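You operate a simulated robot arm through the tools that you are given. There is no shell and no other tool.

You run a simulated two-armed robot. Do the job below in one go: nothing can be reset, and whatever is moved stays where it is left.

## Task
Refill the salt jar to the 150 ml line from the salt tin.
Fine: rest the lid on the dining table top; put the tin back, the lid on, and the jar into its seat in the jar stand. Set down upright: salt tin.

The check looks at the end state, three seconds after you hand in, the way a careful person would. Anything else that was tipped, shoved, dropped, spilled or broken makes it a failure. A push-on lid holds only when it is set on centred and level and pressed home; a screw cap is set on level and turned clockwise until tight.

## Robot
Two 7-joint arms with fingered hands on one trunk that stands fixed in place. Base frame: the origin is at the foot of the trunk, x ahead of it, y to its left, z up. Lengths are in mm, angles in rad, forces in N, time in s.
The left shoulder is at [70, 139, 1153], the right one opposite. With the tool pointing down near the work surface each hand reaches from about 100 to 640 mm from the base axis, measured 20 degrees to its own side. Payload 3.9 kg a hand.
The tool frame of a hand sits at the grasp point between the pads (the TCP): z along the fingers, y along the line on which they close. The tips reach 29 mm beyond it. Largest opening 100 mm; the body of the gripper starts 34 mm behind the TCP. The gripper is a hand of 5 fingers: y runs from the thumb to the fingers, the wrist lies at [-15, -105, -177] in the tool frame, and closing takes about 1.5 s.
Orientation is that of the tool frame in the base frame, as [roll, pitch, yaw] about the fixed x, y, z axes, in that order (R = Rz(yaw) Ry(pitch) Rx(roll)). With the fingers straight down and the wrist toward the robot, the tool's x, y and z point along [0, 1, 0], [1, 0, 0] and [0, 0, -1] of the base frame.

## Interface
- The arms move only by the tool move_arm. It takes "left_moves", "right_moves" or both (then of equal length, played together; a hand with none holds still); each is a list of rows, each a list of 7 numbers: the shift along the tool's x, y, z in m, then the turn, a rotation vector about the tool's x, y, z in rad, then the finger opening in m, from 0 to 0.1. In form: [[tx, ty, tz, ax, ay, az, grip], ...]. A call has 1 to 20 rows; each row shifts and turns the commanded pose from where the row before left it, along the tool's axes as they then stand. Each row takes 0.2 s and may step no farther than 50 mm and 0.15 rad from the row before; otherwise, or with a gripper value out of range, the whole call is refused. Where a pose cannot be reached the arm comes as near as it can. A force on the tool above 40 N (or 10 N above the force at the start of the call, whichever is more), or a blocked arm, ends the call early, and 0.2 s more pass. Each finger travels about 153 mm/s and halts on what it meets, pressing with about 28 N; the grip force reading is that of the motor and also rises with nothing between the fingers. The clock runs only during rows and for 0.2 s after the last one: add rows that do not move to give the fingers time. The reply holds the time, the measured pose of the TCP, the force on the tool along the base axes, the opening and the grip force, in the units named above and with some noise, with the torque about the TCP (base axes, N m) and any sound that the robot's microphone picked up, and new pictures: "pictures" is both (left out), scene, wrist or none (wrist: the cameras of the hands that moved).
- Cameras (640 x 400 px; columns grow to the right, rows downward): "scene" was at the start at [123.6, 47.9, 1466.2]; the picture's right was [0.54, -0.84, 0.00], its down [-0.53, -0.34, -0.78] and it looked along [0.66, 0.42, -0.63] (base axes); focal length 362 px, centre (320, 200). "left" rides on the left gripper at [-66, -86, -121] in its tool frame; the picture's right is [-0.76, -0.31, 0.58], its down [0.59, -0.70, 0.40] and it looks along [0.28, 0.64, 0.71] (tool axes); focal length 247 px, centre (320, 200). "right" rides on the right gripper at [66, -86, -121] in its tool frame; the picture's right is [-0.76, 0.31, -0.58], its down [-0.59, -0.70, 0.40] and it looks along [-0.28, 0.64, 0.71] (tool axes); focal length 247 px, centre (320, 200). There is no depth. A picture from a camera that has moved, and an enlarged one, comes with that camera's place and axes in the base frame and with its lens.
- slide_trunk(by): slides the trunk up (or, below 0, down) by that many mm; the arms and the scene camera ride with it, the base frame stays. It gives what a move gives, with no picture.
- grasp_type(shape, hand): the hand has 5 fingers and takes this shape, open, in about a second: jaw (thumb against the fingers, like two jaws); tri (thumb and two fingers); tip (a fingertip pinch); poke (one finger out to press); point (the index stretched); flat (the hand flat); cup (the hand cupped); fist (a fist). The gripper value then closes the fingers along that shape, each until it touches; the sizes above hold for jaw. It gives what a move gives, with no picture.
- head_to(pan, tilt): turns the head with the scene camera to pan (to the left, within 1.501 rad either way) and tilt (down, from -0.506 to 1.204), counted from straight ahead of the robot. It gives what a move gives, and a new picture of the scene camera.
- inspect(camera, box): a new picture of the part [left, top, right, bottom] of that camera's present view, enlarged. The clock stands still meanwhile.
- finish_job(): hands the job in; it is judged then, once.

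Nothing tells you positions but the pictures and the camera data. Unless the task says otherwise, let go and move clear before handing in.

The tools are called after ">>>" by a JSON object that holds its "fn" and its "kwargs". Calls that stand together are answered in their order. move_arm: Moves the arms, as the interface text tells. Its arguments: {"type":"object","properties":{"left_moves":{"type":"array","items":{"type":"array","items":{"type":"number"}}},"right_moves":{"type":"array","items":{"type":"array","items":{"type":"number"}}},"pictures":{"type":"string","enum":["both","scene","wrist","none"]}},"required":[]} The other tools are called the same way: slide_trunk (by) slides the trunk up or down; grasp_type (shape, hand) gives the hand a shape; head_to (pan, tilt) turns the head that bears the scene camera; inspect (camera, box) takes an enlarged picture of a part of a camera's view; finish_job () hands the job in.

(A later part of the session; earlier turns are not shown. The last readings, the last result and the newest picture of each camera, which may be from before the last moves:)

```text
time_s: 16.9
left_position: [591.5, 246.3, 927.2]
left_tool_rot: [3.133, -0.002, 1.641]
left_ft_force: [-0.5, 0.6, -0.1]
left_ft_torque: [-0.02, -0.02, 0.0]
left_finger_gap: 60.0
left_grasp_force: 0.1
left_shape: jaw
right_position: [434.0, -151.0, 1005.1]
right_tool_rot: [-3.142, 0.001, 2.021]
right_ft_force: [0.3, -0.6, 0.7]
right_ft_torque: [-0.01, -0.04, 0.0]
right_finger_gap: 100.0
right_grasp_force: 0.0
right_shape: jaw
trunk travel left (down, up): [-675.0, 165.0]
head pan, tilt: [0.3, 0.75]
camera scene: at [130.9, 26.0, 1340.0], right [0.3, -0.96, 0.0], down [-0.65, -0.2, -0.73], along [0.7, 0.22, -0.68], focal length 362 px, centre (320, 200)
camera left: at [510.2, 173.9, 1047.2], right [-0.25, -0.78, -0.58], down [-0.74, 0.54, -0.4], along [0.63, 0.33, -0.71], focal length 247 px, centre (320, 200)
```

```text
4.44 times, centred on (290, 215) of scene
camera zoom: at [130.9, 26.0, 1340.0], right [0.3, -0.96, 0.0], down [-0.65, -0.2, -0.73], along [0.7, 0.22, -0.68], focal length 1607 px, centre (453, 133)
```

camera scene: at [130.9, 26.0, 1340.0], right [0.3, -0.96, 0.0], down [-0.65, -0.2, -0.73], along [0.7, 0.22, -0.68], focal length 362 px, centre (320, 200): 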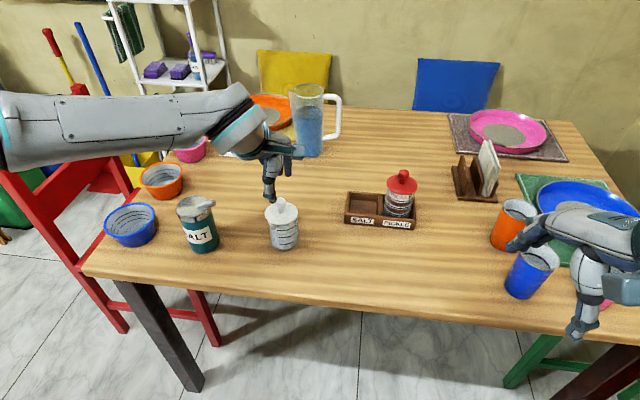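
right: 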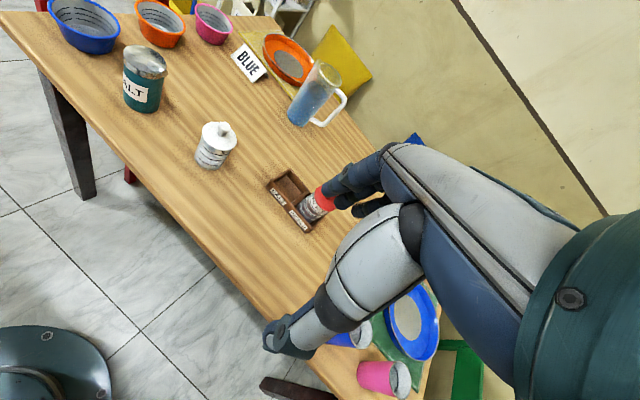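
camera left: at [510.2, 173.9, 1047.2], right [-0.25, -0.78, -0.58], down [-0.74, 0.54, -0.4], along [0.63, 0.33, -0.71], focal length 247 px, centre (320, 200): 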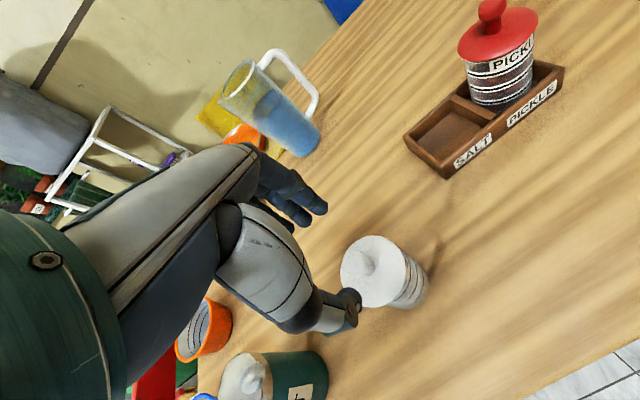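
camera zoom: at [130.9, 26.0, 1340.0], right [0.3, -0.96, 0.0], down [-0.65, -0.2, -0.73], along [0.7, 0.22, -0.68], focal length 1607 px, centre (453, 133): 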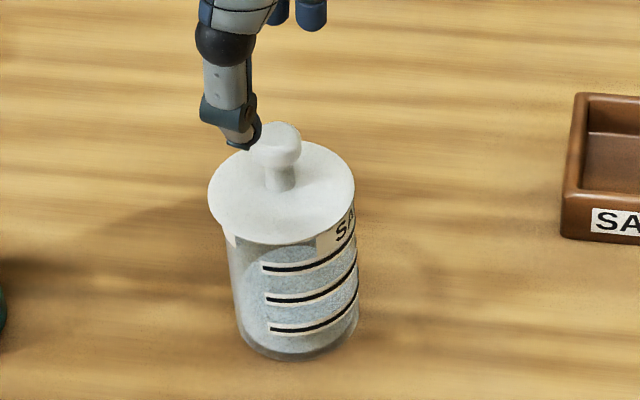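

The picture agrees now: the knob is directly below the grasp point, at z≈860. I'll descend to just above the lid plate and check before closing.

>>> {"fn": "move_arm", "kwargs": {"left_moves": [[0, 0, 0.02, 0, 0, 0, 0.06], [-0.001, 0, 0.02, 0, 0, 0, 0.06], [0, 0, 0.018, 0, 0, 0, 0.06], [0, 0, 0, 0, 0, 0, 0.06]]}}

>>> {"fn": "inspect", "kwargs": {"camera": "left", "box": [220, 140, 480, 380]}}

>>> {"fn": "inspect", "kwargs": {"camera": "scene", "box": [240, 170, 340, 260]}}

```text
time_s: 17.9
left_position: [592.6, 246.7, 870.1]
left_tool_rot: [3.132, 0.001, 1.641]
left_ft_force: [0.2, 0.2, 0.4]
left_ft_torque: [-0.02, 0.0, 0.02]
left_finger_gap: 59.6
left_grasp_force: 0.0
left_shape: jaw
right_position: [433.4, -150.1, 1004.6]
right_tool_rot: [-3.141, 0.001, 2.021]
right_ft_force: [-0.7, 0.6, 0.8]
right_ft_torque: [0.04, 0.03, 0.01]
right_finger_gap: 99.9
right_grasp_force: 0.0
right_shape: jaw
trunk travel left (down, up): [-675.0, 165.0]
head pan, tilt: [0.3, 0.75]
camera scene: at [130.2, 26.1, 1340.0], right [0.3, -0.96, 0.0], down [-0.65, -0.2, -0.73], along [0.7, 0.22, -0.68], focal length 362 px, centre (320, 200)
camera left: at [510.4, 174.4, 989.2], right [-0.25, -0.78, -0.58], down [-0.74, 0.54, -0.41], along [0.63, 0.33, -0.71], focal length 247 px, centre (320, 200)
```

scene: 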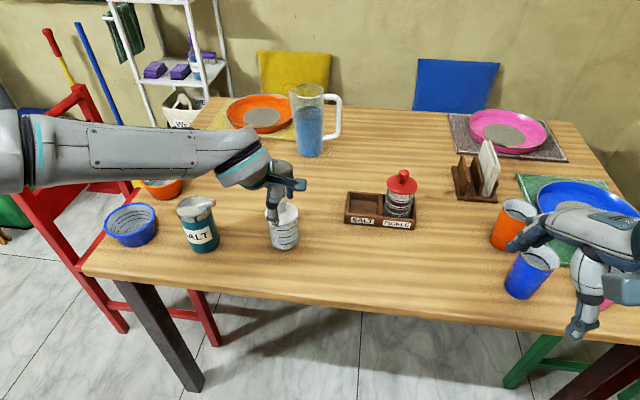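
left: 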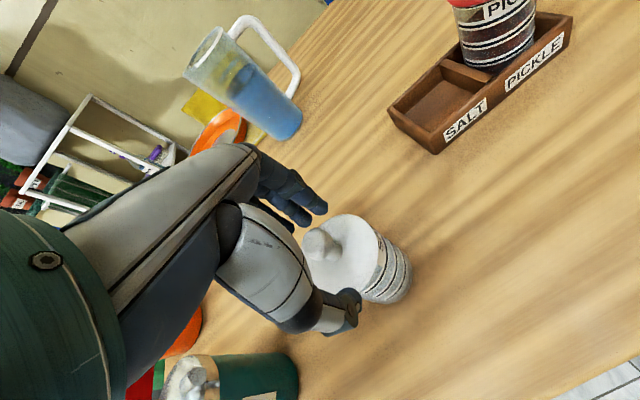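

```text
1.67 times, centred on (350, 260) of left
camera zoom: at [510.4, 174.4, 989.2], right [-0.25, -0.78, -0.58], down [-0.74, 0.54, -0.41], along [0.63, 0.33, -0.71], focal length 412 px, centre (270, 100)
```

zoom: 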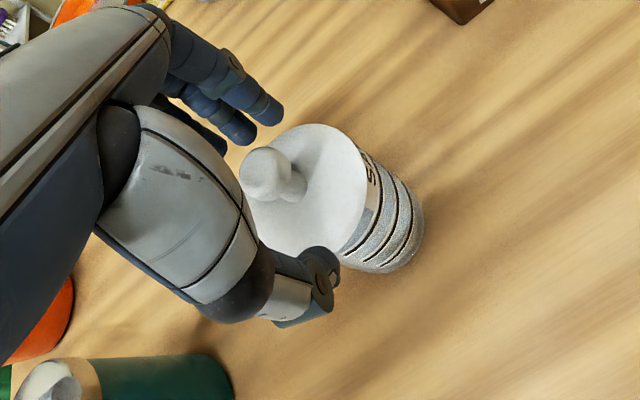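

```text
4.44 times, centred on (290, 215) of scene
camera zoom: at [130.2, 26.1, 1340.0], right [0.3, -0.96, 0.0], down [-0.65, -0.2, -0.73], along [0.7, 0.22, -0.68], focal length 1607 px, centre (453, 133)
```

zoom: 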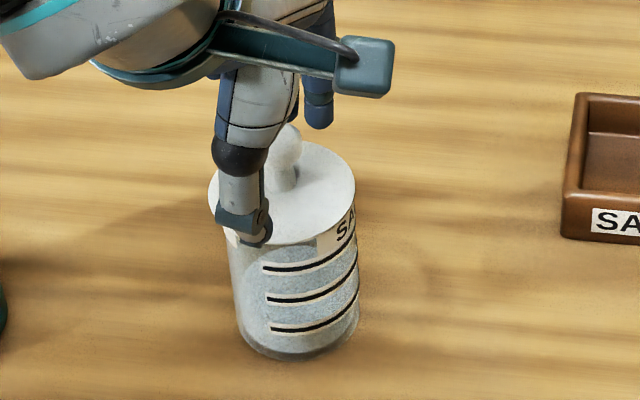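

The knob is centred between thumb and fingers. I'll close on it.

>>> {"fn": "move_arm", "kwargs": {"left_moves": [[0, 0.001, 0, 0, 0, 0, 0.05], [0, 0, 0, 0, 0, 0, 0.04], [0, 0, 0, 0, 0, 0, 0.03], [0, 0, 0, 0, 0, 0, 0.02], [0, 0, 0, 0, 0, 0, 0.01], [0, 0, 0, 0, 0, 0, 0.01]]}}

>>> {"fn": "inspect", "kwargs": {"camera": "left", "box": [220, 140, 480, 380]}}

>>> {"fn": "inspect", "kwargs": {"camera": "scene", "box": [240, 170, 340, 260]}}

```text
time_s: 19.3
left_position: [592.8, 246.4, 868.5]
left_tool_rot: [3.129, 0.0, 1.64]
left_ft_force: [0.4, 0.3, 0.4]
left_ft_torque: [-0.01, -0.01, 0.0]
left_finger_gap: 11.3
left_grasp_force: 0.1
left_shape: jaw
right_position: [433.5, -150.8, 1004.5]
right_tool_rot: [3.141, 0.0, 2.023]
right_ft_force: [-0.5, 1.1, 0.1]
right_ft_torque: [0.0, 0.0, -0.02]
right_finger_gap: 99.7
right_grasp_force: 0.0
right_shape: jaw
trunk travel left (down, up): [-675.0, 165.0]
head pan, tilt: [0.3, 0.75]
camera scene: at [130.4, 26.2, 1340.0], right [0.3, -0.96, 0.0], down [-0.65, -0.2, -0.73], along [0.7, 0.22, -0.68], focal length 362 px, centre (320, 200)
camera left: at [510.9, 174.5, 989.4], right [-0.25, -0.78, -0.58], down [-0.74, 0.54, -0.41], along [0.63, 0.33, -0.71], focal length 247 px, centre (320, 200)
```

scene: 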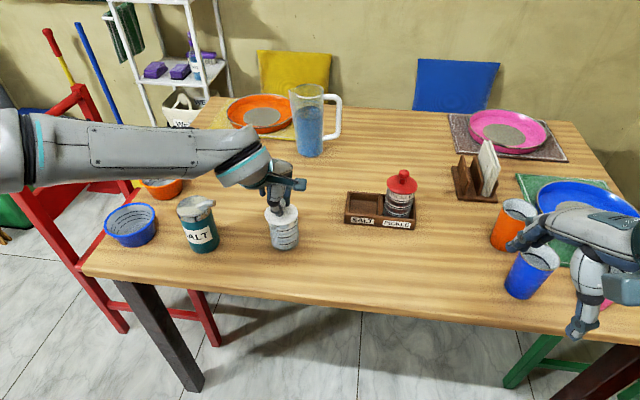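
left: 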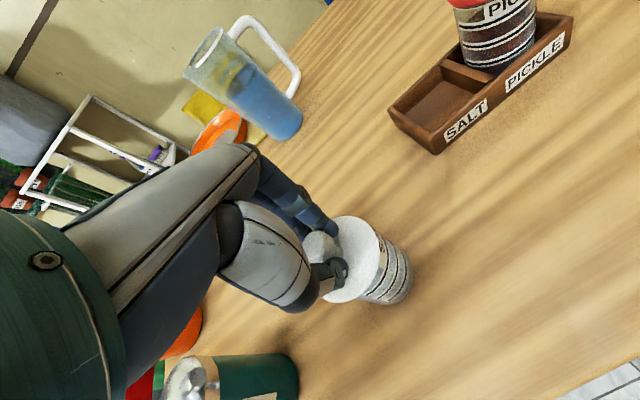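

```text
1.67 times, centred on (350, 260) of left
camera zoom: at [510.9, 174.5, 989.4], right [-0.25, -0.78, -0.58], down [-0.74, 0.54, -0.41], along [0.63, 0.33, -0.71], focal length 412 px, centre (270, 100)
```

zoom: 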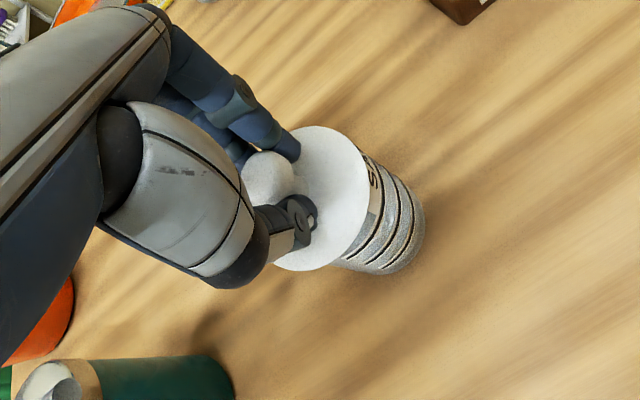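

```text
4.44 times, centred on (290, 215) of scene
camera zoom: at [130.4, 26.2, 1340.0], right [0.3, -0.96, 0.0], down [-0.65, -0.2, -0.73], along [0.7, 0.22, -0.68], focal length 1607 px, centre (453, 133)
```

zoom: 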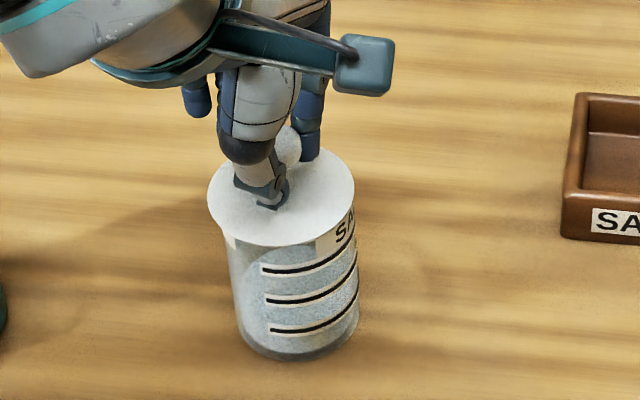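

The fingers are around the stem under the knob's ball with an 11 mm gap. I'll finish closing.

>>> {"fn": "move_arm", "kwargs": {"left_moves": [[0, 0, 0, 0, 0, 0, 0.006], [0, 0, 0, 0, 0, 0, 0.003], [0, 0, 0, 0, 0, 0, 0.0], [0, 0, 0, 0, 0, 0, 0.0]]}}

>>> {"fn": "inspect", "kwargs": {"camera": "left", "box": [220, 140, 480, 380]}}

>>> {"fn": "inspect", "kwargs": {"camera": "scene", "box": [240, 170, 340, 260]}}

```text
time_s: 20.3
left_position: [593.5, 245.7, 869.1]
left_tool_rot: [3.134, 0.001, 1.641]
left_ft_force: [0.5, 0.1, 0.6]
left_ft_torque: [-0.03, -0.03, 0.02]
left_finger_gap: 10.2
left_grasp_force: 28.0
left_shape: jaw
right_position: [434.3, -150.0, 1005.0]
right_tool_rot: [3.14, 0.0, 2.021]
right_ft_force: [0.5, 0.1, -0.2]
right_ft_torque: [-0.02, 0.01, -0.02]
right_finger_gap: 99.7
right_grasp_force: 0.2
right_shape: jaw
trunk travel left (down, up): [-675.0, 165.0]
head pan, tilt: [0.3, 0.75]
camera scene: at [130.5, 26.2, 1340.0], right [0.3, -0.96, 0.0], down [-0.65, -0.2, -0.73], along [0.7, 0.22, -0.68], focal length 362 px, centre (320, 200)
camera left: at [510.9, 174.5, 989.3], right [-0.25, -0.78, -0.58], down [-0.74, 0.54, -0.41], along [0.63, 0.33, -0.71], focal length 247 px, centre (320, 200)
```

scene: 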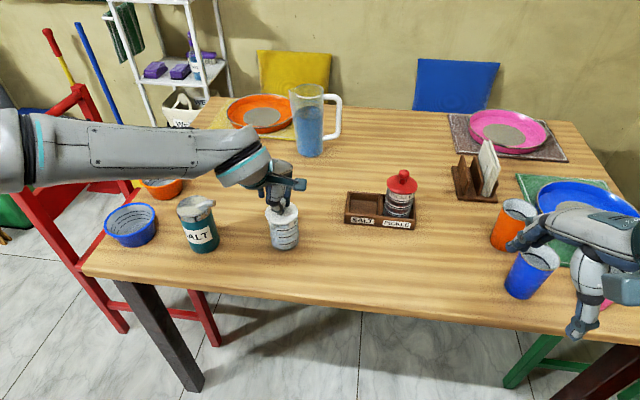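
left: 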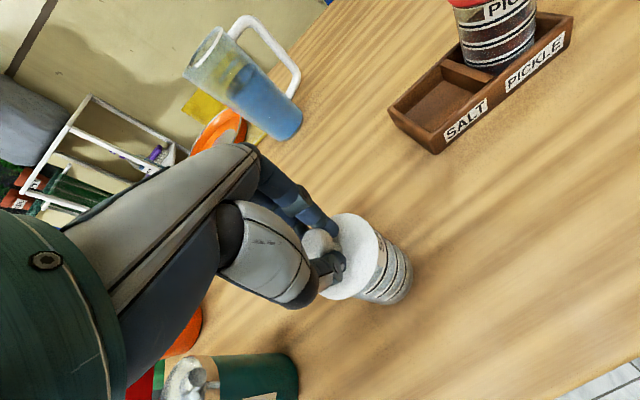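

```text
1.67 times, centred on (350, 260) of left
camera zoom: at [510.9, 174.5, 989.3], right [-0.25, -0.78, -0.58], down [-0.74, 0.54, -0.41], along [0.63, 0.33, -0.71], focal length 412 px, centre (270, 100)
```

zoom: 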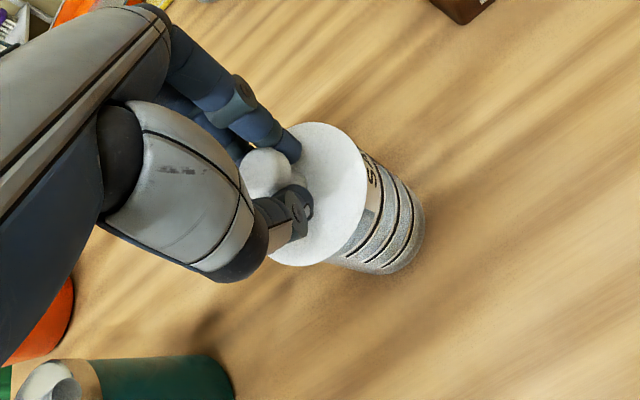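

```text
4.44 times, centred on (290, 215) of scene
camera zoom: at [130.5, 26.2, 1340.0], right [0.3, -0.96, 0.0], down [-0.65, -0.2, -0.73], along [0.7, 0.22, -0.68], focal length 1607 px, centre (453, 133)
```

zoom: 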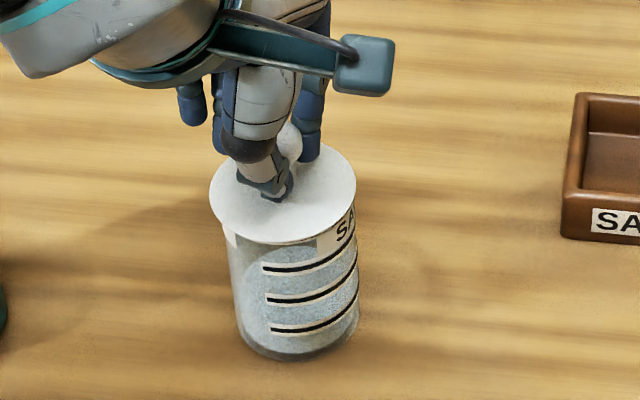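

The stem is firmly gripped (10 mm gap, 28 N). I'll lift slowly by about 12 mm and see whether the lid comes off alone.

>>> {"fn": "move_arm", "kwargs": {"left_moves": [[0, 0, -0.002, 0, 0, 0, 0.0], [0, 0, -0.003, 0, 0, 0, 0.0], [0, 0, -0.003, 0, 0, 0, 0.0], [0, 0, -0.004, 0, 0, 0, 0.0], [0, 0, 0, 0, 0, 0, 0.0]]}}

>>> {"fn": "inspect", "kwargs": {"camera": "scene", "box": [240, 170, 340, 260]}}

```text
time_s: 21.5
left_position: [593.1, 246.1, 882.7]
left_tool_rot: [3.132, 0.001, 1.642]
left_ft_force: [0.0, -0.9, 0.7]
left_ft_torque: [-0.01, -0.02, 0.02]
left_finger_gap: 9.9
left_grasp_force: 28.3
left_shape: jaw
right_position: [433.6, -150.0, 1004.9]
right_tool_rot: [-3.141, -0.001, 2.021]
right_ft_force: [-0.8, 0.0, -0.3]
right_ft_torque: [0.01, 0.0, -0.01]
right_finger_gap: 99.9
right_grasp_force: 0.0
right_shape: jaw
trunk travel left (down, up): [-675.0, 165.0]
head pan, tilt: [0.3, 0.75]
camera scene: at [130.6, 26.3, 1340.0], right [0.3, -0.96, 0.0], down [-0.65, -0.2, -0.73], along [0.7, 0.22, -0.68], focal length 362 px, centre (320, 200)
camera left: at [511.0, 173.8, 1001.7], right [-0.25, -0.78, -0.58], down [-0.74, 0.54, -0.4], along [0.63, 0.33, -0.71], focal length 247 px, centre (320, 200)
```

scene: 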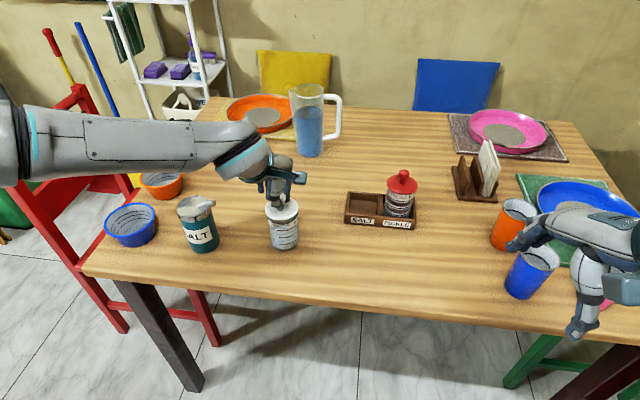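
left: 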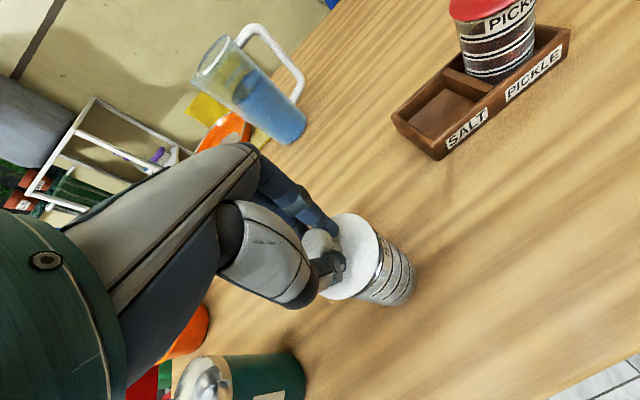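

```text
4.44 times, centred on (290, 215) of scene
camera zoom: at [130.6, 26.3, 1340.0], right [0.3, -0.96, 0.0], down [-0.65, -0.2, -0.73], along [0.7, 0.22, -0.68], focal length 1607 px, centre (453, 133)
```

zoom: 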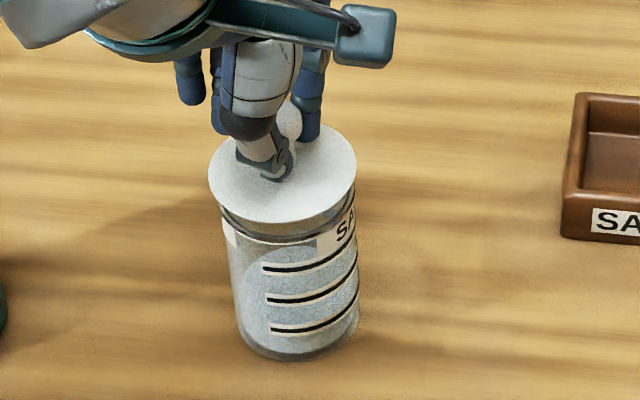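

The lid came off and the jar stayed put. The table is at z≈748 and the three lines look like 50, 100 and 150 ml, so I need the top one. I'll carry the lid to a free spot near (580, 120).

>>> {"fn": "move_arm", "kwargs": {"left_moves": [[0, 0, -0.02, 0, 0, 0, 0.0], [0, 0, -0.02, 0, 0, 0, 0.0], [0, 0, -0.02, 0, 0, 0, 0.0], [-0.042, -0.0075, 0, 0, 0, 0, 0.0], [-0.042, -0.0075, 0, 0, 0, 0, 0.0], [-0.042, -0.0075, 0, 0, 0, 0, 0.0], [0, 0, 0.03, 0, 0, 0, 0.0], [0, 0, 0.03, 0, 0, 0, 0.0], [0, 0, 0.03, 0, 0, 0, 0.0], [0, 0, 0.02, 0, 0, 0, 0.0], [0, 0, 0, 0, 0, 0, 0.0]]}}

>>> {"fn": "inspect", "kwargs": {"camera": "scene", "box": [250, 160, 410, 260]}}

```text
time_s: 23.9
left_position: [578.6, 119.9, 829.7]
left_tool_rot: [3.131, 0.0, 1.64]
left_ft_force: [-0.4, 0.2, -0.3]
left_ft_torque: [-0.02, -0.03, 0.03]
left_finger_gap: 10.1
left_grasp_force: 28.2
left_shape: jaw
right_position: [434.2, -150.9, 1004.4]
right_tool_rot: [-3.141, 0.0, 2.021]
right_ft_force: [0.0, -0.2, -0.6]
right_ft_torque: [-0.01, 0.01, 0.0]
right_finger_gap: 99.8
right_grasp_force: 0.0
right_shape: jaw
trunk travel left (down, up): [-675.0, 165.0]
head pan, tilt: [0.3, 0.75]
camera scene: at [130.2, 26.1, 1340.0], right [0.3, -0.96, 0.0], down [-0.65, -0.2, -0.73], along [0.7, 0.22, -0.68], focal length 362 px, centre (320, 200)
camera left: at [497.3, 47.5, 949.4], right [-0.25, -0.78, -0.58], down [-0.74, 0.54, -0.41], along [0.63, 0.33, -0.71], focal length 247 px, centre (320, 200)
```

scene: 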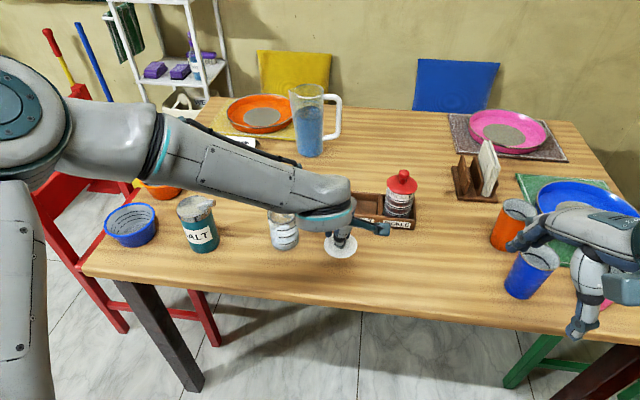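
left: 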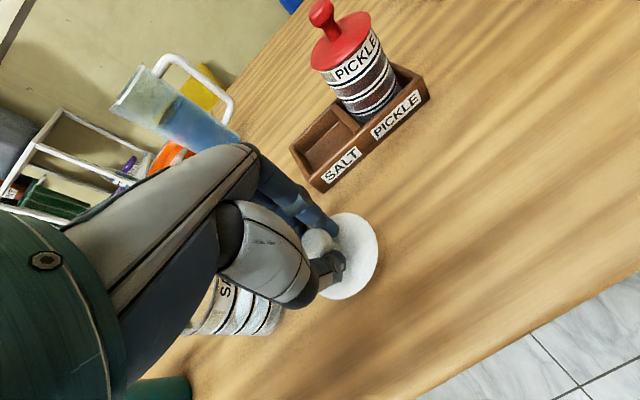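

```text
4.00 times, centred on (330, 210) of scene
camera zoom: at [130.2, 26.1, 1340.0], right [0.3, -0.96, 0.0], down [-0.65, -0.2, -0.73], along [0.7, 0.22, -0.68], focal length 1446 px, centre (280, 160)
```

zoom: 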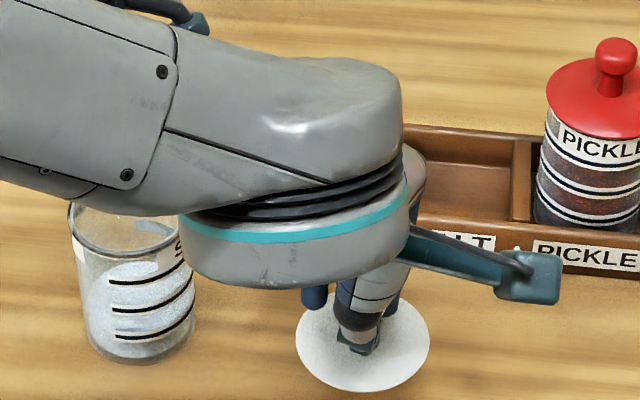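

The lid is hanging above the free spot. I'll lower the last stretch in small steps and watch the force.

>>> {"fn": "move_arm", "kwargs": {"left_moves": [[0, 0, 0.01, 0, 0, 0, 0.0], [0, 0, 0.01, 0, 0, 0, 0.0], [0, 0, 0.003, 0, 0, 0, 0.0], [0, 0, 0, 0, 0, 0, 0.0]]}}

>>> {"fn": "inspect", "kwargs": {"camera": "scene", "box": [290, 200, 390, 270]}}

>>> {"fn": "inspect", "kwargs": {"camera": "left", "box": [220, 140, 480, 380]}}

```text
time_s: 24.9
left_position: [579.2, 119.4, 807.6]
left_tool_rot: [3.134, -0.001, 1.64]
left_ft_force: [0.4, -0.7, -0.1]
left_ft_torque: [0.01, 0.04, 0.0]
left_finger_gap: 10.2
left_grasp_force: 28.1
left_shape: jaw
right_position: [433.2, -149.6, 1003.4]
right_tool_rot: [3.14, 0.002, 2.02]
right_ft_force: [-0.3, 1.0, 0.3]
right_ft_torque: [0.01, 0.03, -0.03]
right_finger_gap: 99.8
right_grasp_force: 0.1
right_shape: jaw
trunk travel left (down, up): [-675.0, 165.0]
head pan, tilt: [0.3, 0.75]
camera scene: at [130.5, 26.3, 1340.0], right [0.3, -0.96, 0.0], down [-0.65, -0.2, -0.73], along [0.7, 0.22, -0.68], focal length 362 px, centre (320, 200)
camera left: at [498.0, 47.6, 926.9], right [-0.25, -0.78, -0.58], down [-0.74, 0.54, -0.41], along [0.63, 0.33, -0.71], focal length 247 px, centre (320, 200)
```

scene: 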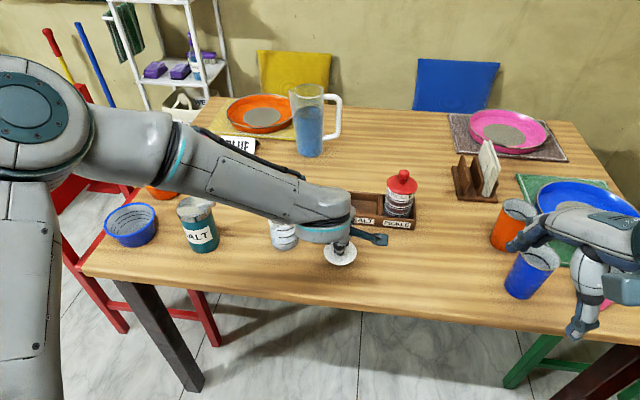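
left: 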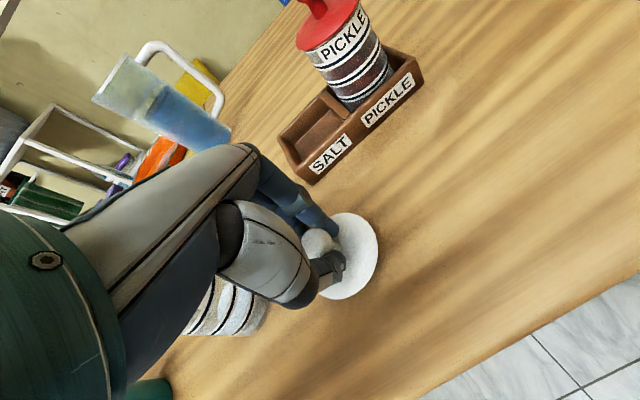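

```text
5.71 times, centred on (340, 235) of scene
camera zoom: at [130.5, 26.3, 1340.0], right [0.3, -0.96, 0.0], down [-0.65, -0.2, -0.73], along [0.7, 0.22, -0.68], focal length 2066 px, centre (206, 0)
```

zoom: 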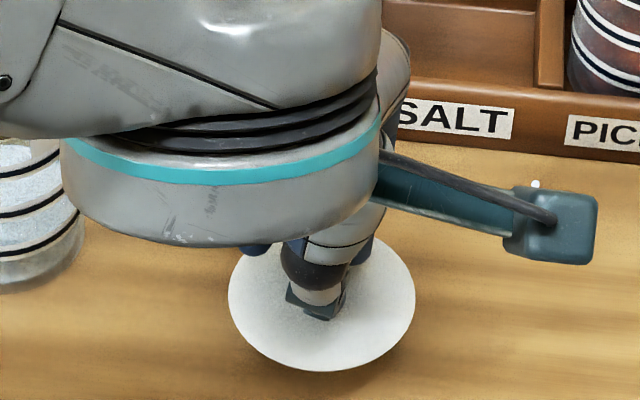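

```text
1.67 times, centred on (350, 260) of left
camera zoom: at [498.0, 47.6, 926.9], right [-0.25, -0.78, -0.58], down [-0.74, 0.54, -0.41], along [0.63, 0.33, -0.71], focal length 412 px, centre (270, 100)
```

zoom: 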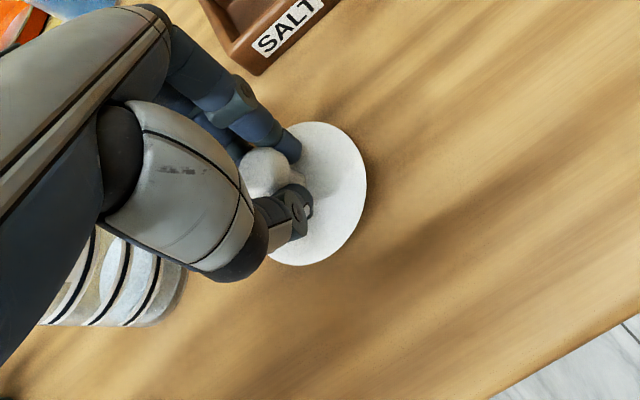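

>>> {"fn": "move_arm", "kwargs": {"left_moves": [[0, 0, 0.002, 0, 0, 0, 0.0], [0, 0, 0.002, 0, 0, 0, 0.0], [0, 0, 0.002, 0, 0, 0, 0.0], [0, 0, 0, 0, 0, 0, 0.0]], "pictures": "none"}}

>>> {"fn": "move_arm", "kwargs": {"left_moves": [[0, 0, 0.002, 0, 0, 0, 0.0], [0, 0, 0.002, 0, 0, 0, 0.0], [0, 0, 0, 0, 0, 0, 0.0]], "pictures": "none"}}

```text
time_s: 25.9
left_position: [579.3, 120.4, 801.8]
left_tool_rot: [3.13, 0.0, 1.64]
left_ft_force: [0.8, 0.0, 0.3]
left_ft_torque: [0.01, 0.0, 0.02]
left_finger_gap: 10.3
left_grasp_force: 28.2
left_shape: jaw
right_position: [433.8, -150.5, 1003.9]
right_tool_rot: [-3.141, 0.002, 2.02]
right_ft_force: [-0.6, 0.3, -0.1]
right_ft_torque: [0.02, -0.01, -0.01]
right_finger_gap: 99.7
right_grasp_force: 0.2
right_shape: jaw
trunk travel left (down, up): [-675.0, 165.0]
head pan, tilt: [0.3, 0.75]
```

```text
time_s: 26.7
left_position: [579.3, 118.4, 797.7]
left_tool_rot: [3.131, -0.003, 1.643]
left_ft_force: [0.8, -0.3, 0.1]
left_ft_torque: [0.02, 0.01, -0.03]
left_finger_gap: 10.2
left_grasp_force: 28.1
left_shape: jaw
right_position: [432.7, -150.1, 1003.2]
right_tool_rot: [3.141, 0.0, 2.021]
right_ft_force: [0.9, 0.3, -0.8]
right_ft_torque: [0.01, -0.01, -0.02]
right_finger_gap: 100.0
right_grasp_force: 0.0
right_shape: jaw
trunk travel left (down, up): [-675.0, 165.0]
head pan, tilt: [0.3, 0.75]
```

>>> {"fn": "move_arm", "kwargs": {"left_moves": [[0, 0, 0.002, 0, 0, 0, 0.0], [0, 0, 0.002, 0, 0, 0, 0.0], [0, 0, 0, 0, 0, 0, 0.0]], "pictures": "none"}}

>>> {"fn": "inspect", "kwargs": {"camera": "scene", "box": [290, 200, 390, 270]}}

```text
time_s: 27.5
left_position: [579.8, 118.2, 794.1]
left_tool_rot: [3.129, 0.001, 1.64]
left_ft_force: [0.0, -0.7, 0.5]
left_ft_torque: [0.0, 0.0, -0.03]
left_finger_gap: 10.0
left_grasp_force: 28.2
left_shape: jaw
right_position: [432.6, -149.7, 1003.8]
right_tool_rot: [-3.141, 0.0, 2.022]
right_ft_force: [0.5, 0.2, 0.4]
right_ft_torque: [-0.03, 0.01, 0.0]
right_finger_gap: 99.9
right_grasp_force: 0.1
right_shape: jaw
trunk travel left (down, up): [-675.0, 165.0]
head pan, tilt: [0.3, 0.75]
```

```text
5.71 times, centred on (340, 235) of scene
camera zoom: at [130.5, 26.3, 1340.0], right [0.3, -0.96, 0.0], down [-0.65, -0.2, -0.73], along [0.7, 0.22, -0.68], focal length 2066 px, centre (206, 0)
```

zoom: 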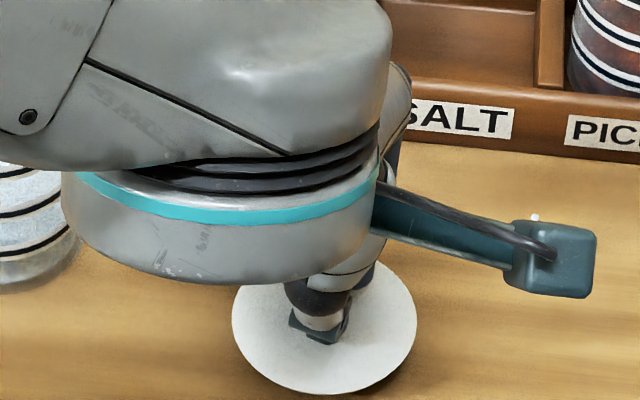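

>>> {"fn": "move_arm", "kwargs": {"left_moves": [[0, 0, 0.002, 0, 0, 0, 0.0], [0, 0, 0.002, 0, 0, 0, 0.0], [0, 0, 0, 0, 0, 0, 0.0]], "pictures": "none"}}

>>> {"fn": "move_arm", "kwargs": {"left_moves": [[0, 0, 0.002, 0, 0, 0, 0.0], [0, 0, 0.002, 0, 0, 0, 0.0], [0, 0, 0, 0, 0, 0, 0.0]], "pictures": "wrist"}}

>>> {"fn": "inspect", "kwargs": {"camera": "scene", "box": [290, 200, 390, 270]}}

```text
time_s: 28.3
left_position: [579.9, 119.4, 790.3]
left_tool_rot: [3.133, 0.001, 1.641]
left_ft_force: [-0.2, -0.1, -0.2]
left_ft_torque: [-0.03, -0.01, -0.01]
left_finger_gap: 10.1
left_grasp_force: 27.6
left_shape: jaw
right_position: [433.8, -151.0, 1004.9]
right_tool_rot: [-3.141, 0.001, 2.02]
right_ft_force: [-0.6, 0.8, -0.7]
right_ft_torque: [-0.02, 0.0, 0.01]
right_finger_gap: 99.8
right_grasp_force: 0.1
right_shape: jaw
trunk travel left (down, up): [-675.0, 165.0]
head pan, tilt: [0.3, 0.75]
```

```text
time_s: 29.1
left_position: [579.7, 119.7, 787.2]
left_tool_rot: [3.131, 0.001, 1.641]
left_ft_force: [-0.5, -1.4, 2.4]
left_ft_torque: [0.0, 0.02, -0.02]
left_finger_gap: 10.1
left_grasp_force: 27.8
left_shape: jaw
right_position: [432.7, -150.6, 1005.0]
right_tool_rot: [-3.141, 0.0, 2.021]
right_ft_force: [0.1, 0.2, -0.3]
right_ft_torque: [-0.01, 0.01, 0.02]
right_finger_gap: 99.9
right_grasp_force: 0.0
right_shape: jaw
trunk travel left (down, up): [-675.0, 165.0]
head pan, tilt: [0.3, 0.75]
camera left: at [498.5, 47.5, 906.5], right [-0.25, -0.78, -0.58], down [-0.74, 0.54, -0.41], along [0.63, 0.33, -0.71], focal length 247 px, centre (320, 200)
```

left: 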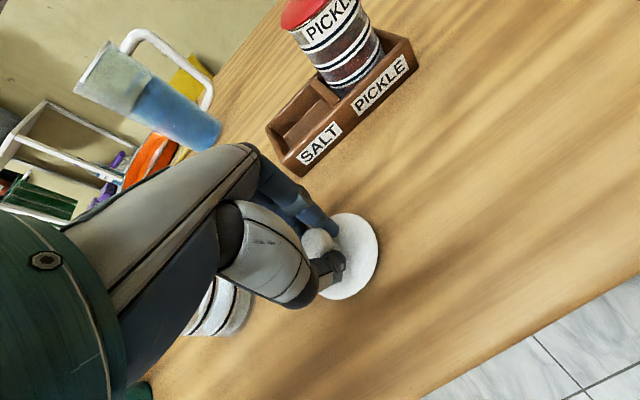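

```text
5.71 times, centred on (340, 235) of scene
camera zoom: at [130.3, 26.1, 1340.1], right [0.3, -0.96, 0.0], down [-0.65, -0.2, -0.73], along [0.7, 0.22, -0.68], focal length 2066 px, centre (206, 0)
```

zoom: 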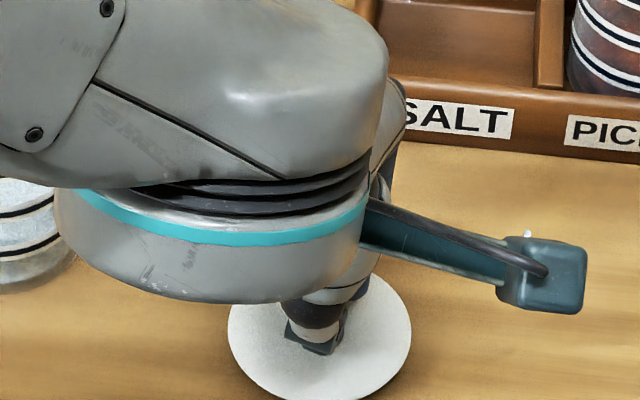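

The lid touched the table (2.4 N). I'll release it and rise.

>>> {"fn": "move_arm", "kwargs": {"left_moves": [[0, 0, 0, 0, 0, 0, 0.015], [0, 0, 0, 0, 0, 0, 0.03], [0, 0, 0, 0, 0, 0, 0.05], [0, 0, 0, 0, 0, 0, 0.06], [0, 0, 0, 0, 0, 0, 0.06]], "pictures": "none"}}

>>> {"fn": "move_arm", "kwargs": {"left_moves": [[0, 0, -0.03, 0, 0, 0, 0.06], [0, 0, -0.05, 0, 0, 0, 0.06], [0, 0, -0.05, 0, 0, 0, 0.06], [0, 0, -0.05, 0, 0, 0, 0.06], [0, 0, -0.04, 0, 0, 0, 0.06], [0, 0, 0, 0, 0, 0, 0.06]]}}

>>> {"fn": "inspect", "kwargs": {"camera": "scene", "box": [240, 180, 400, 280]}}

```text
time_s: 30.3
left_position: [580.0, 119.1, 787.3]
left_tool_rot: [3.132, 0.001, 1.641]
left_ft_force: [0.0, -0.4, 0.8]
left_ft_torque: [0.01, -0.01, 0.01]
left_finger_gap: 59.9
left_grasp_force: 0.0
left_shape: jaw
right_position: [433.2, -150.7, 1005.8]
right_tool_rot: [3.141, 0.001, 2.022]
right_ft_force: [-0.2, 0.8, 0.3]
right_ft_torque: [0.01, 0.0, -0.02]
right_finger_gap: 99.8
right_grasp_force: 0.1
right_shape: jaw
trunk travel left (down, up): [-675.0, 165.0]
head pan, tilt: [0.3, 0.75]
```

```text
time_s: 31.7
left_position: [579.2, 118.6, 1006.7]
left_tool_rot: [3.132, 0.001, 1.64]
left_ft_force: [-0.7, -0.2, -0.5]
left_ft_torque: [0.0, 0.03, 0.02]
left_finger_gap: 59.9
left_grasp_force: 0.1
left_shape: jaw
right_position: [433.4, -150.5, 1004.0]
right_tool_rot: [-3.141, 0.001, 2.02]
right_ft_force: [-0.9, 0.1, -0.7]
right_ft_torque: [-0.02, -0.04, 0.0]
right_finger_gap: 99.9
right_grasp_force: 0.0
right_shape: jaw
trunk travel left (down, up): [-675.0, 165.0]
head pan, tilt: [0.3, 0.75]
camera scene: at [130.7, 26.2, 1340.0], right [0.3, -0.96, 0.0], down [-0.65, -0.2, -0.73], along [0.7, 0.22, -0.68], focal length 362 px, centre (320, 200)
camera left: at [496.5, 46.1, 1127.3], right [-0.25, -0.78, -0.58], down [-0.74, 0.54, -0.4], along [0.63, 0.33, -0.71], focal length 247 px, centre (320, 200)
```

scene: 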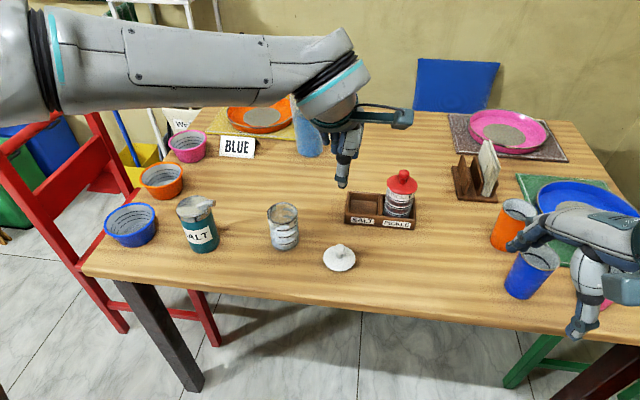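
left: 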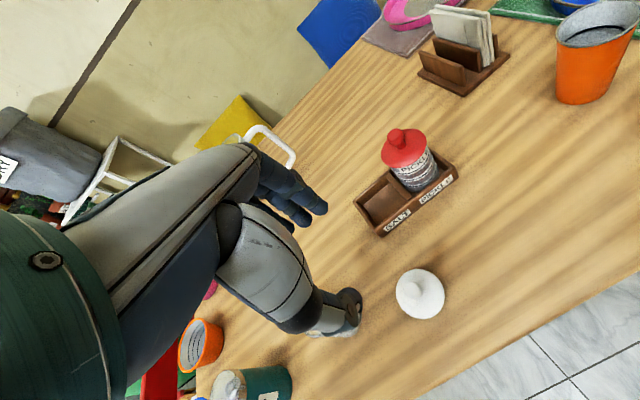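

```text
4.00 times, centred on (320, 230) of scene
camera zoom: at [130.7, 26.2, 1340.0], right [0.3, -0.96, 0.0], down [-0.65, -0.2, -0.73], along [0.7, 0.22, -0.68], focal length 1446 px, centre (320, 80)
```

zoom: 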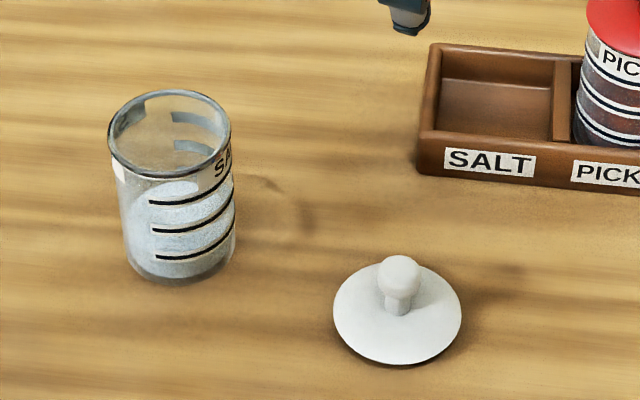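

The lid rests on the table and the jar is open. I'll look closely at the present salt level and at the tin.

>>> {"fn": "inspect", "kwargs": {"camera": "scene", "box": [262, 198, 306, 254]}}

>>> {"fn": "inspect", "kwargs": {"camera": "scene", "box": [165, 185, 235, 260]}}

```text
7.14 times, centred on (284, 226) of scene
camera zoom: at [130.7, 26.2, 1340.0], right [0.3, -0.96, 0.0], down [-0.65, -0.2, -0.73], along [0.7, 0.22, -0.68], focal length 2582 px, centre (577, 14)
```

zoom: 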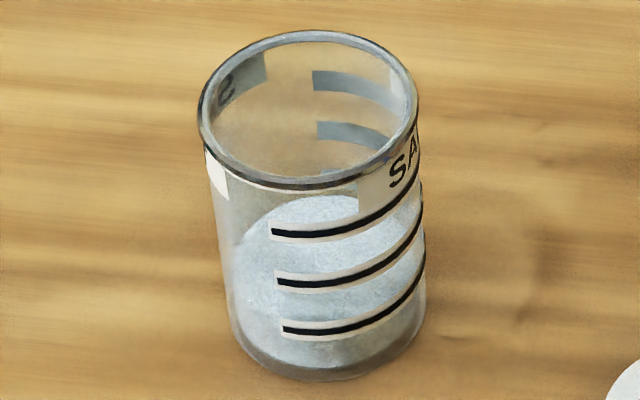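

```text
5.33 times, centred on (200, 222) of scene
camera zoom: at [130.7, 26.2, 1340.0], right [0.3, -0.96, 0.0], down [-0.65, -0.2, -0.73], along [0.7, 0.22, -0.68], focal length 1928 px, centre (960, 80)
```

zoom: 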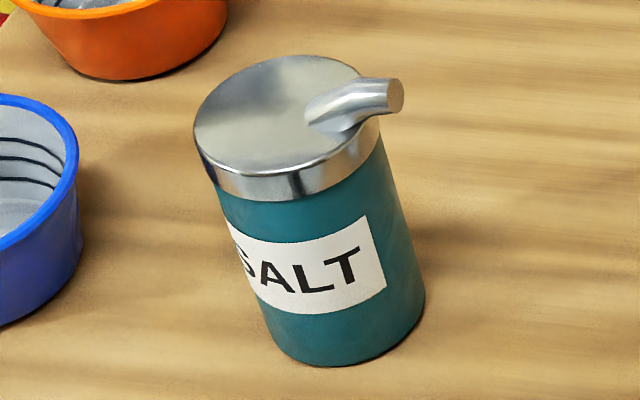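

>>> {"fn": "inspect", "kwargs": {"camera": "right", "box": [0, 0, 640, 400]}}

```text
1.00 times, centred on (320, 200) of right (not enlarged: the box is as wide or as high as the picture)
camera zoom: at [328.4, -128.3, 1125.4], right [0.61, -0.55, 0.58], down [-0.38, -0.84, -0.4], along [0.7, 0.02, -0.71], focal length 247 px, centre (320, 200)
```

zoom: 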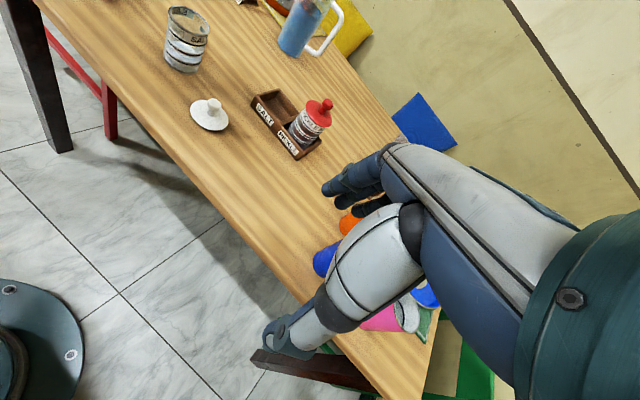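

>>> {"fn": "inspect", "kwargs": {"camera": "right", "box": [150, 0, 230, 80]}}

>>> {"fn": "inspect", "kwargs": {"camera": "left", "box": [340, 110, 480, 240]}}

```text
5.00 times, centred on (190, 40) of right
camera zoom: at [328.4, -128.3, 1125.4], right [0.61, -0.55, 0.58], down [-0.38, -0.84, -0.4], along [0.7, 0.02, -0.71], focal length 1235 px, centre (970, 1000)
```

zoom: 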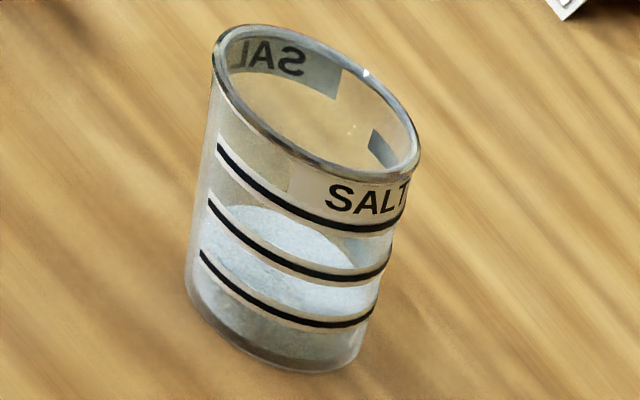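

```text
3.08 times, centred on (410, 175) of left
camera zoom: at [496.5, 46.1, 1127.3], right [-0.25, -0.78, -0.58], down [-0.74, 0.54, -0.4], along [0.63, 0.33, -0.71], focal length 760 px, centre (43, 277)
```

zoom: 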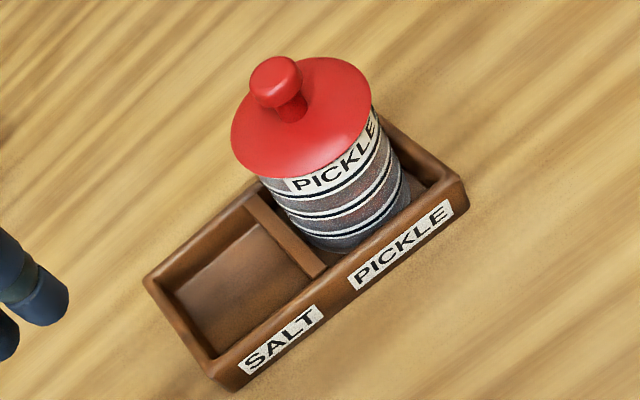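

The jar's salt is at about the lowest line, so it needs roughly 100 ml more to the top line. The tin is at about (540, 410), 106 mm tall, and its spout points almost straight at the jar. I'll turn the left hand to a horizontal forward grip (camera up, thumb side to the right) in free air.

>>> {"fn": "move_arm", "kwargs": {"left_moves": [[0.043, -0.009, 0, 0, 0, 0, 0.08], [0.043, -0.009, 0, 0, 0, 0, 0.1], [0.043, -0.009, 0, 0, 0, 0, 0.1], [0.043, -0.009, 0, 0, 0, 0, 0.1], [0.043, -0.009, 0, 0, 0, 0, 0.1], [0, 0, 0, -0.0866, -0.0866, -0.0866, 0.1], [0, 0, 0, -0.0866, -0.0866, -0.0866, 0.1], [0, 0, 0, -0.0866, -0.0866, -0.0866, 0.1], [0, 0, 0, -0.0866, -0.0866, -0.0866, 0.1], [0, 0, 0, -0.0866, -0.0866, -0.0866, 0.1], [0, 0, 0, -0.0866, -0.0866, -0.0866, 0.1], [0, 0, 0, -0.0866, -0.0866, -0.0866, 0.1]]}}

```text
time_s: 34.3
left_position: [517.3, 331.3, 1005.6]
left_tool_rot: [2.664, 0.736, 2.098]
left_ft_force: [0.0, 0.9, 0.2]
left_ft_torque: [-0.01, 0.0, 0.0]
left_finger_gap: 99.6
left_grasp_force: 0.1
left_shape: jaw
right_position: [433.3, -150.3, 1005.1]
right_tool_rot: [3.141, 0.0, 2.022]
right_ft_force: [-0.5, 0.3, 0.7]
right_ft_torque: [-0.02, -0.01, 0.0]
right_finger_gap: 100.1
right_grasp_force: 0.0
right_shape: jaw
trunk travel left (down, up): [-675.0, 165.0]
head pan, tilt: [0.3, 0.75]
camera scene: at [130.4, 26.2, 1340.0], right [0.3, -0.96, 0.0], down [-0.65, -0.2, -0.73], along [0.7, 0.22, -0.68], focal length 362 px, centre (320, 200)
camera left: at [405.0, 261.6, 1100.3], right [0.5, -0.87, 0.02], down [-0.37, -0.24, -0.9], along [0.78, 0.44, -0.44], focal length 247 px, centre (320, 200)
```

scene: 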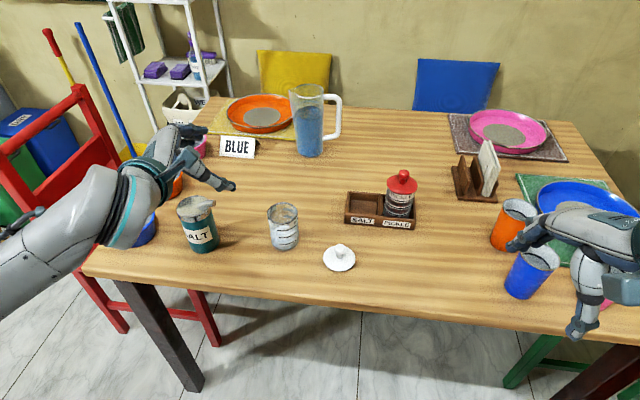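
left: 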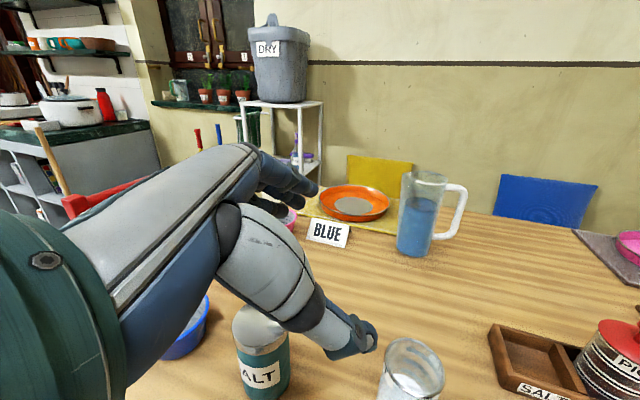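

>>> {"fn": "move_arm", "kwargs": {"left_moves": [[0, 0, 0, -0.0866, -0.0866, -0.0866, 0.1], [0, 0, 0, -0.0866, -0.0866, -0.0866, 0.1], [0, 0, 0, -0.0866, -0.0866, -0.0866, 0.1], [0, 0, 0, -0.0866, -0.0866, -0.0866, 0.1], [0, 0, 0, -0.0866, -0.0866, -0.0866, 0.1], [0, 0, 0, -0.0866, -0.0866, -0.0866, 0.1], [0, 0, 0, -0.0838, -0.0838, -0.0838, 0.1], [0, 0, 0, 0, 0, 0, 0.1]]}}

```text
time_s: 36.1
left_position: [516.9, 330.8, 1005.9]
left_tool_rot: [0.042, 1.56, 0.113]
left_ft_force: [0.1, 0.3, -0.3]
left_ft_torque: [-0.03, 0.0, -0.02]
left_finger_gap: 99.9
left_grasp_force: 0.0
left_shape: jaw
right_position: [433.3, -148.9, 1004.9]
right_tool_rot: [-3.141, 0.001, 2.022]
right_ft_force: [-0.7, 0.3, 0.6]
right_ft_torque: [0.0, -0.03, 0.01]
right_finger_gap: 99.8
right_grasp_force: 0.1
right_shape: jaw
trunk travel left (down, up): [-675.0, 165.0]
head pan, tilt: [0.3, 0.75]
camera scene: at [130.0, 26.8, 1340.1], right [0.3, -0.96, 0.0], down [-0.65, -0.2, -0.73], along [0.7, 0.22, -0.68], focal length 362 px, centre (320, 200)
camera left: at [402.1, 235.7, 1069.4], right [0.59, -0.27, 0.76], down [0.45, -0.67, -0.58], along [0.67, 0.69, -0.28], focal length 247 px, centre (320, 200)
```

scene: 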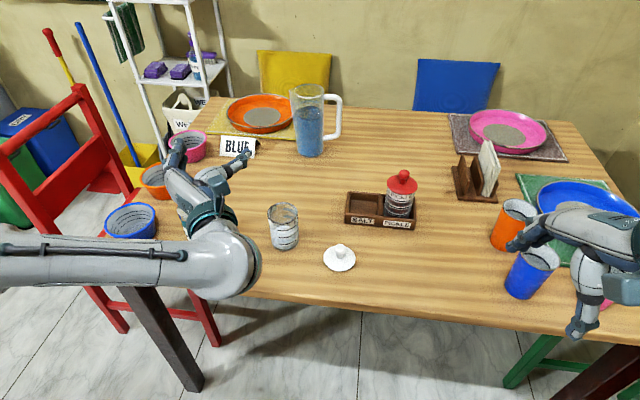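
left: 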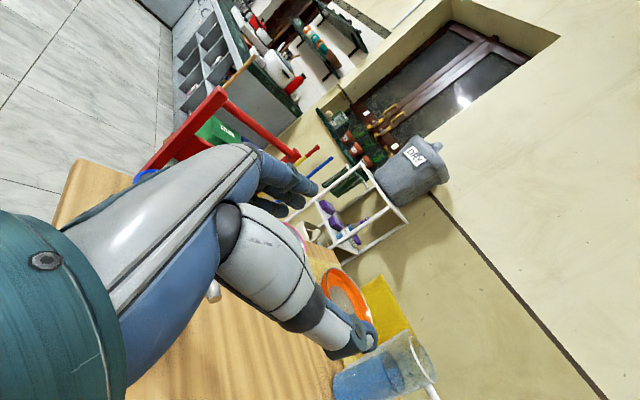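

The horizontal grip posture is reachable. I'll adjust the yaw, move to a stand-off in front of the tin and come down to grip height (z≈825).

>>> {"fn": "move_arm", "kwargs": {"left_moves": [[0, 0, 0, 0.095, 0, 0, 0.1], [0, 0, 0, 0.095, 0, 0, 0.1], [0, 0.0271, -0.0231, 0, 0, 0, 0.1], [0, 0.0271, -0.0231, 0, 0, 0, 0.1], [0, 0.0271, -0.0231, 0, 0, 0, 0.1], [0.03, 0, 0, 0, 0, 0, 0.1], [0.03, 0, 0, 0, 0, 0, 0.1], [0.03, 0, 0, 0, 0, 0, 0.1], [0, 0, 0, 0, 0, 0, 0.1]]}}

```text
time_s: 38.1
left_position: [468.8, 423.1, 917.1]
left_tool_rot: [0.176, 1.562, 0.056]
left_ft_force: [-0.3, 0.0, -0.3]
left_ft_torque: [-0.02, 0.01, 0.05]
left_finger_gap: 100.0
left_grasp_force: 0.0
left_shape: jaw
left hand out of reach, approached as far as the arm can: row 4
right_position: [432.9, -150.3, 1005.1]
right_tool_rot: [3.139, -0.001, 2.022]
right_ft_force: [0.0, 0.1, 0.0]
right_ft_torque: [-0.02, 0.01, 0.01]
right_finger_gap: 100.0
right_grasp_force: 0.0
right_shape: jaw
trunk travel left (down, up): [-675.0, 165.0]
head pan, tilt: [0.3, 0.75]
camera scene: at [130.2, 26.0, 1340.1], right [0.3, -0.96, 0.0], down [-0.65, -0.2, -0.73], along [0.7, 0.22, -0.68], focal length 362 px, centre (320, 200)
camera left: at [339.1, 352.5, 980.6], right [0.53, -0.37, 0.76], down [0.32, -0.74, -0.59], along [0.79, 0.55, -0.27], focal length 247 px, centre (320, 200)
```

scene: 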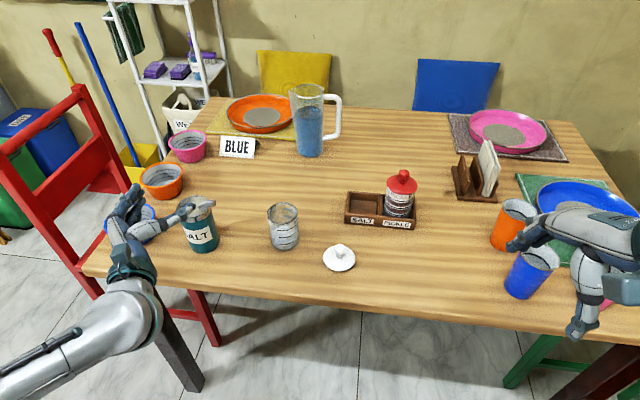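
left: 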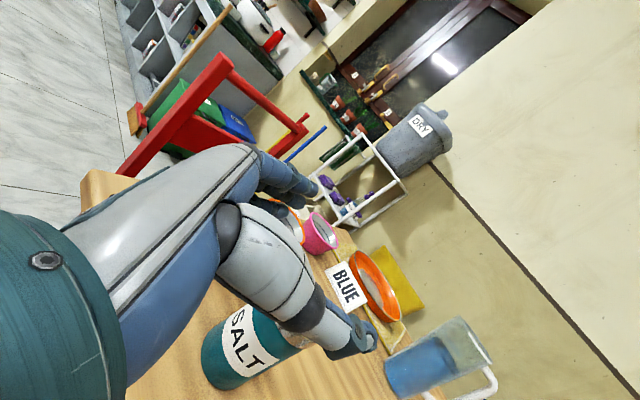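

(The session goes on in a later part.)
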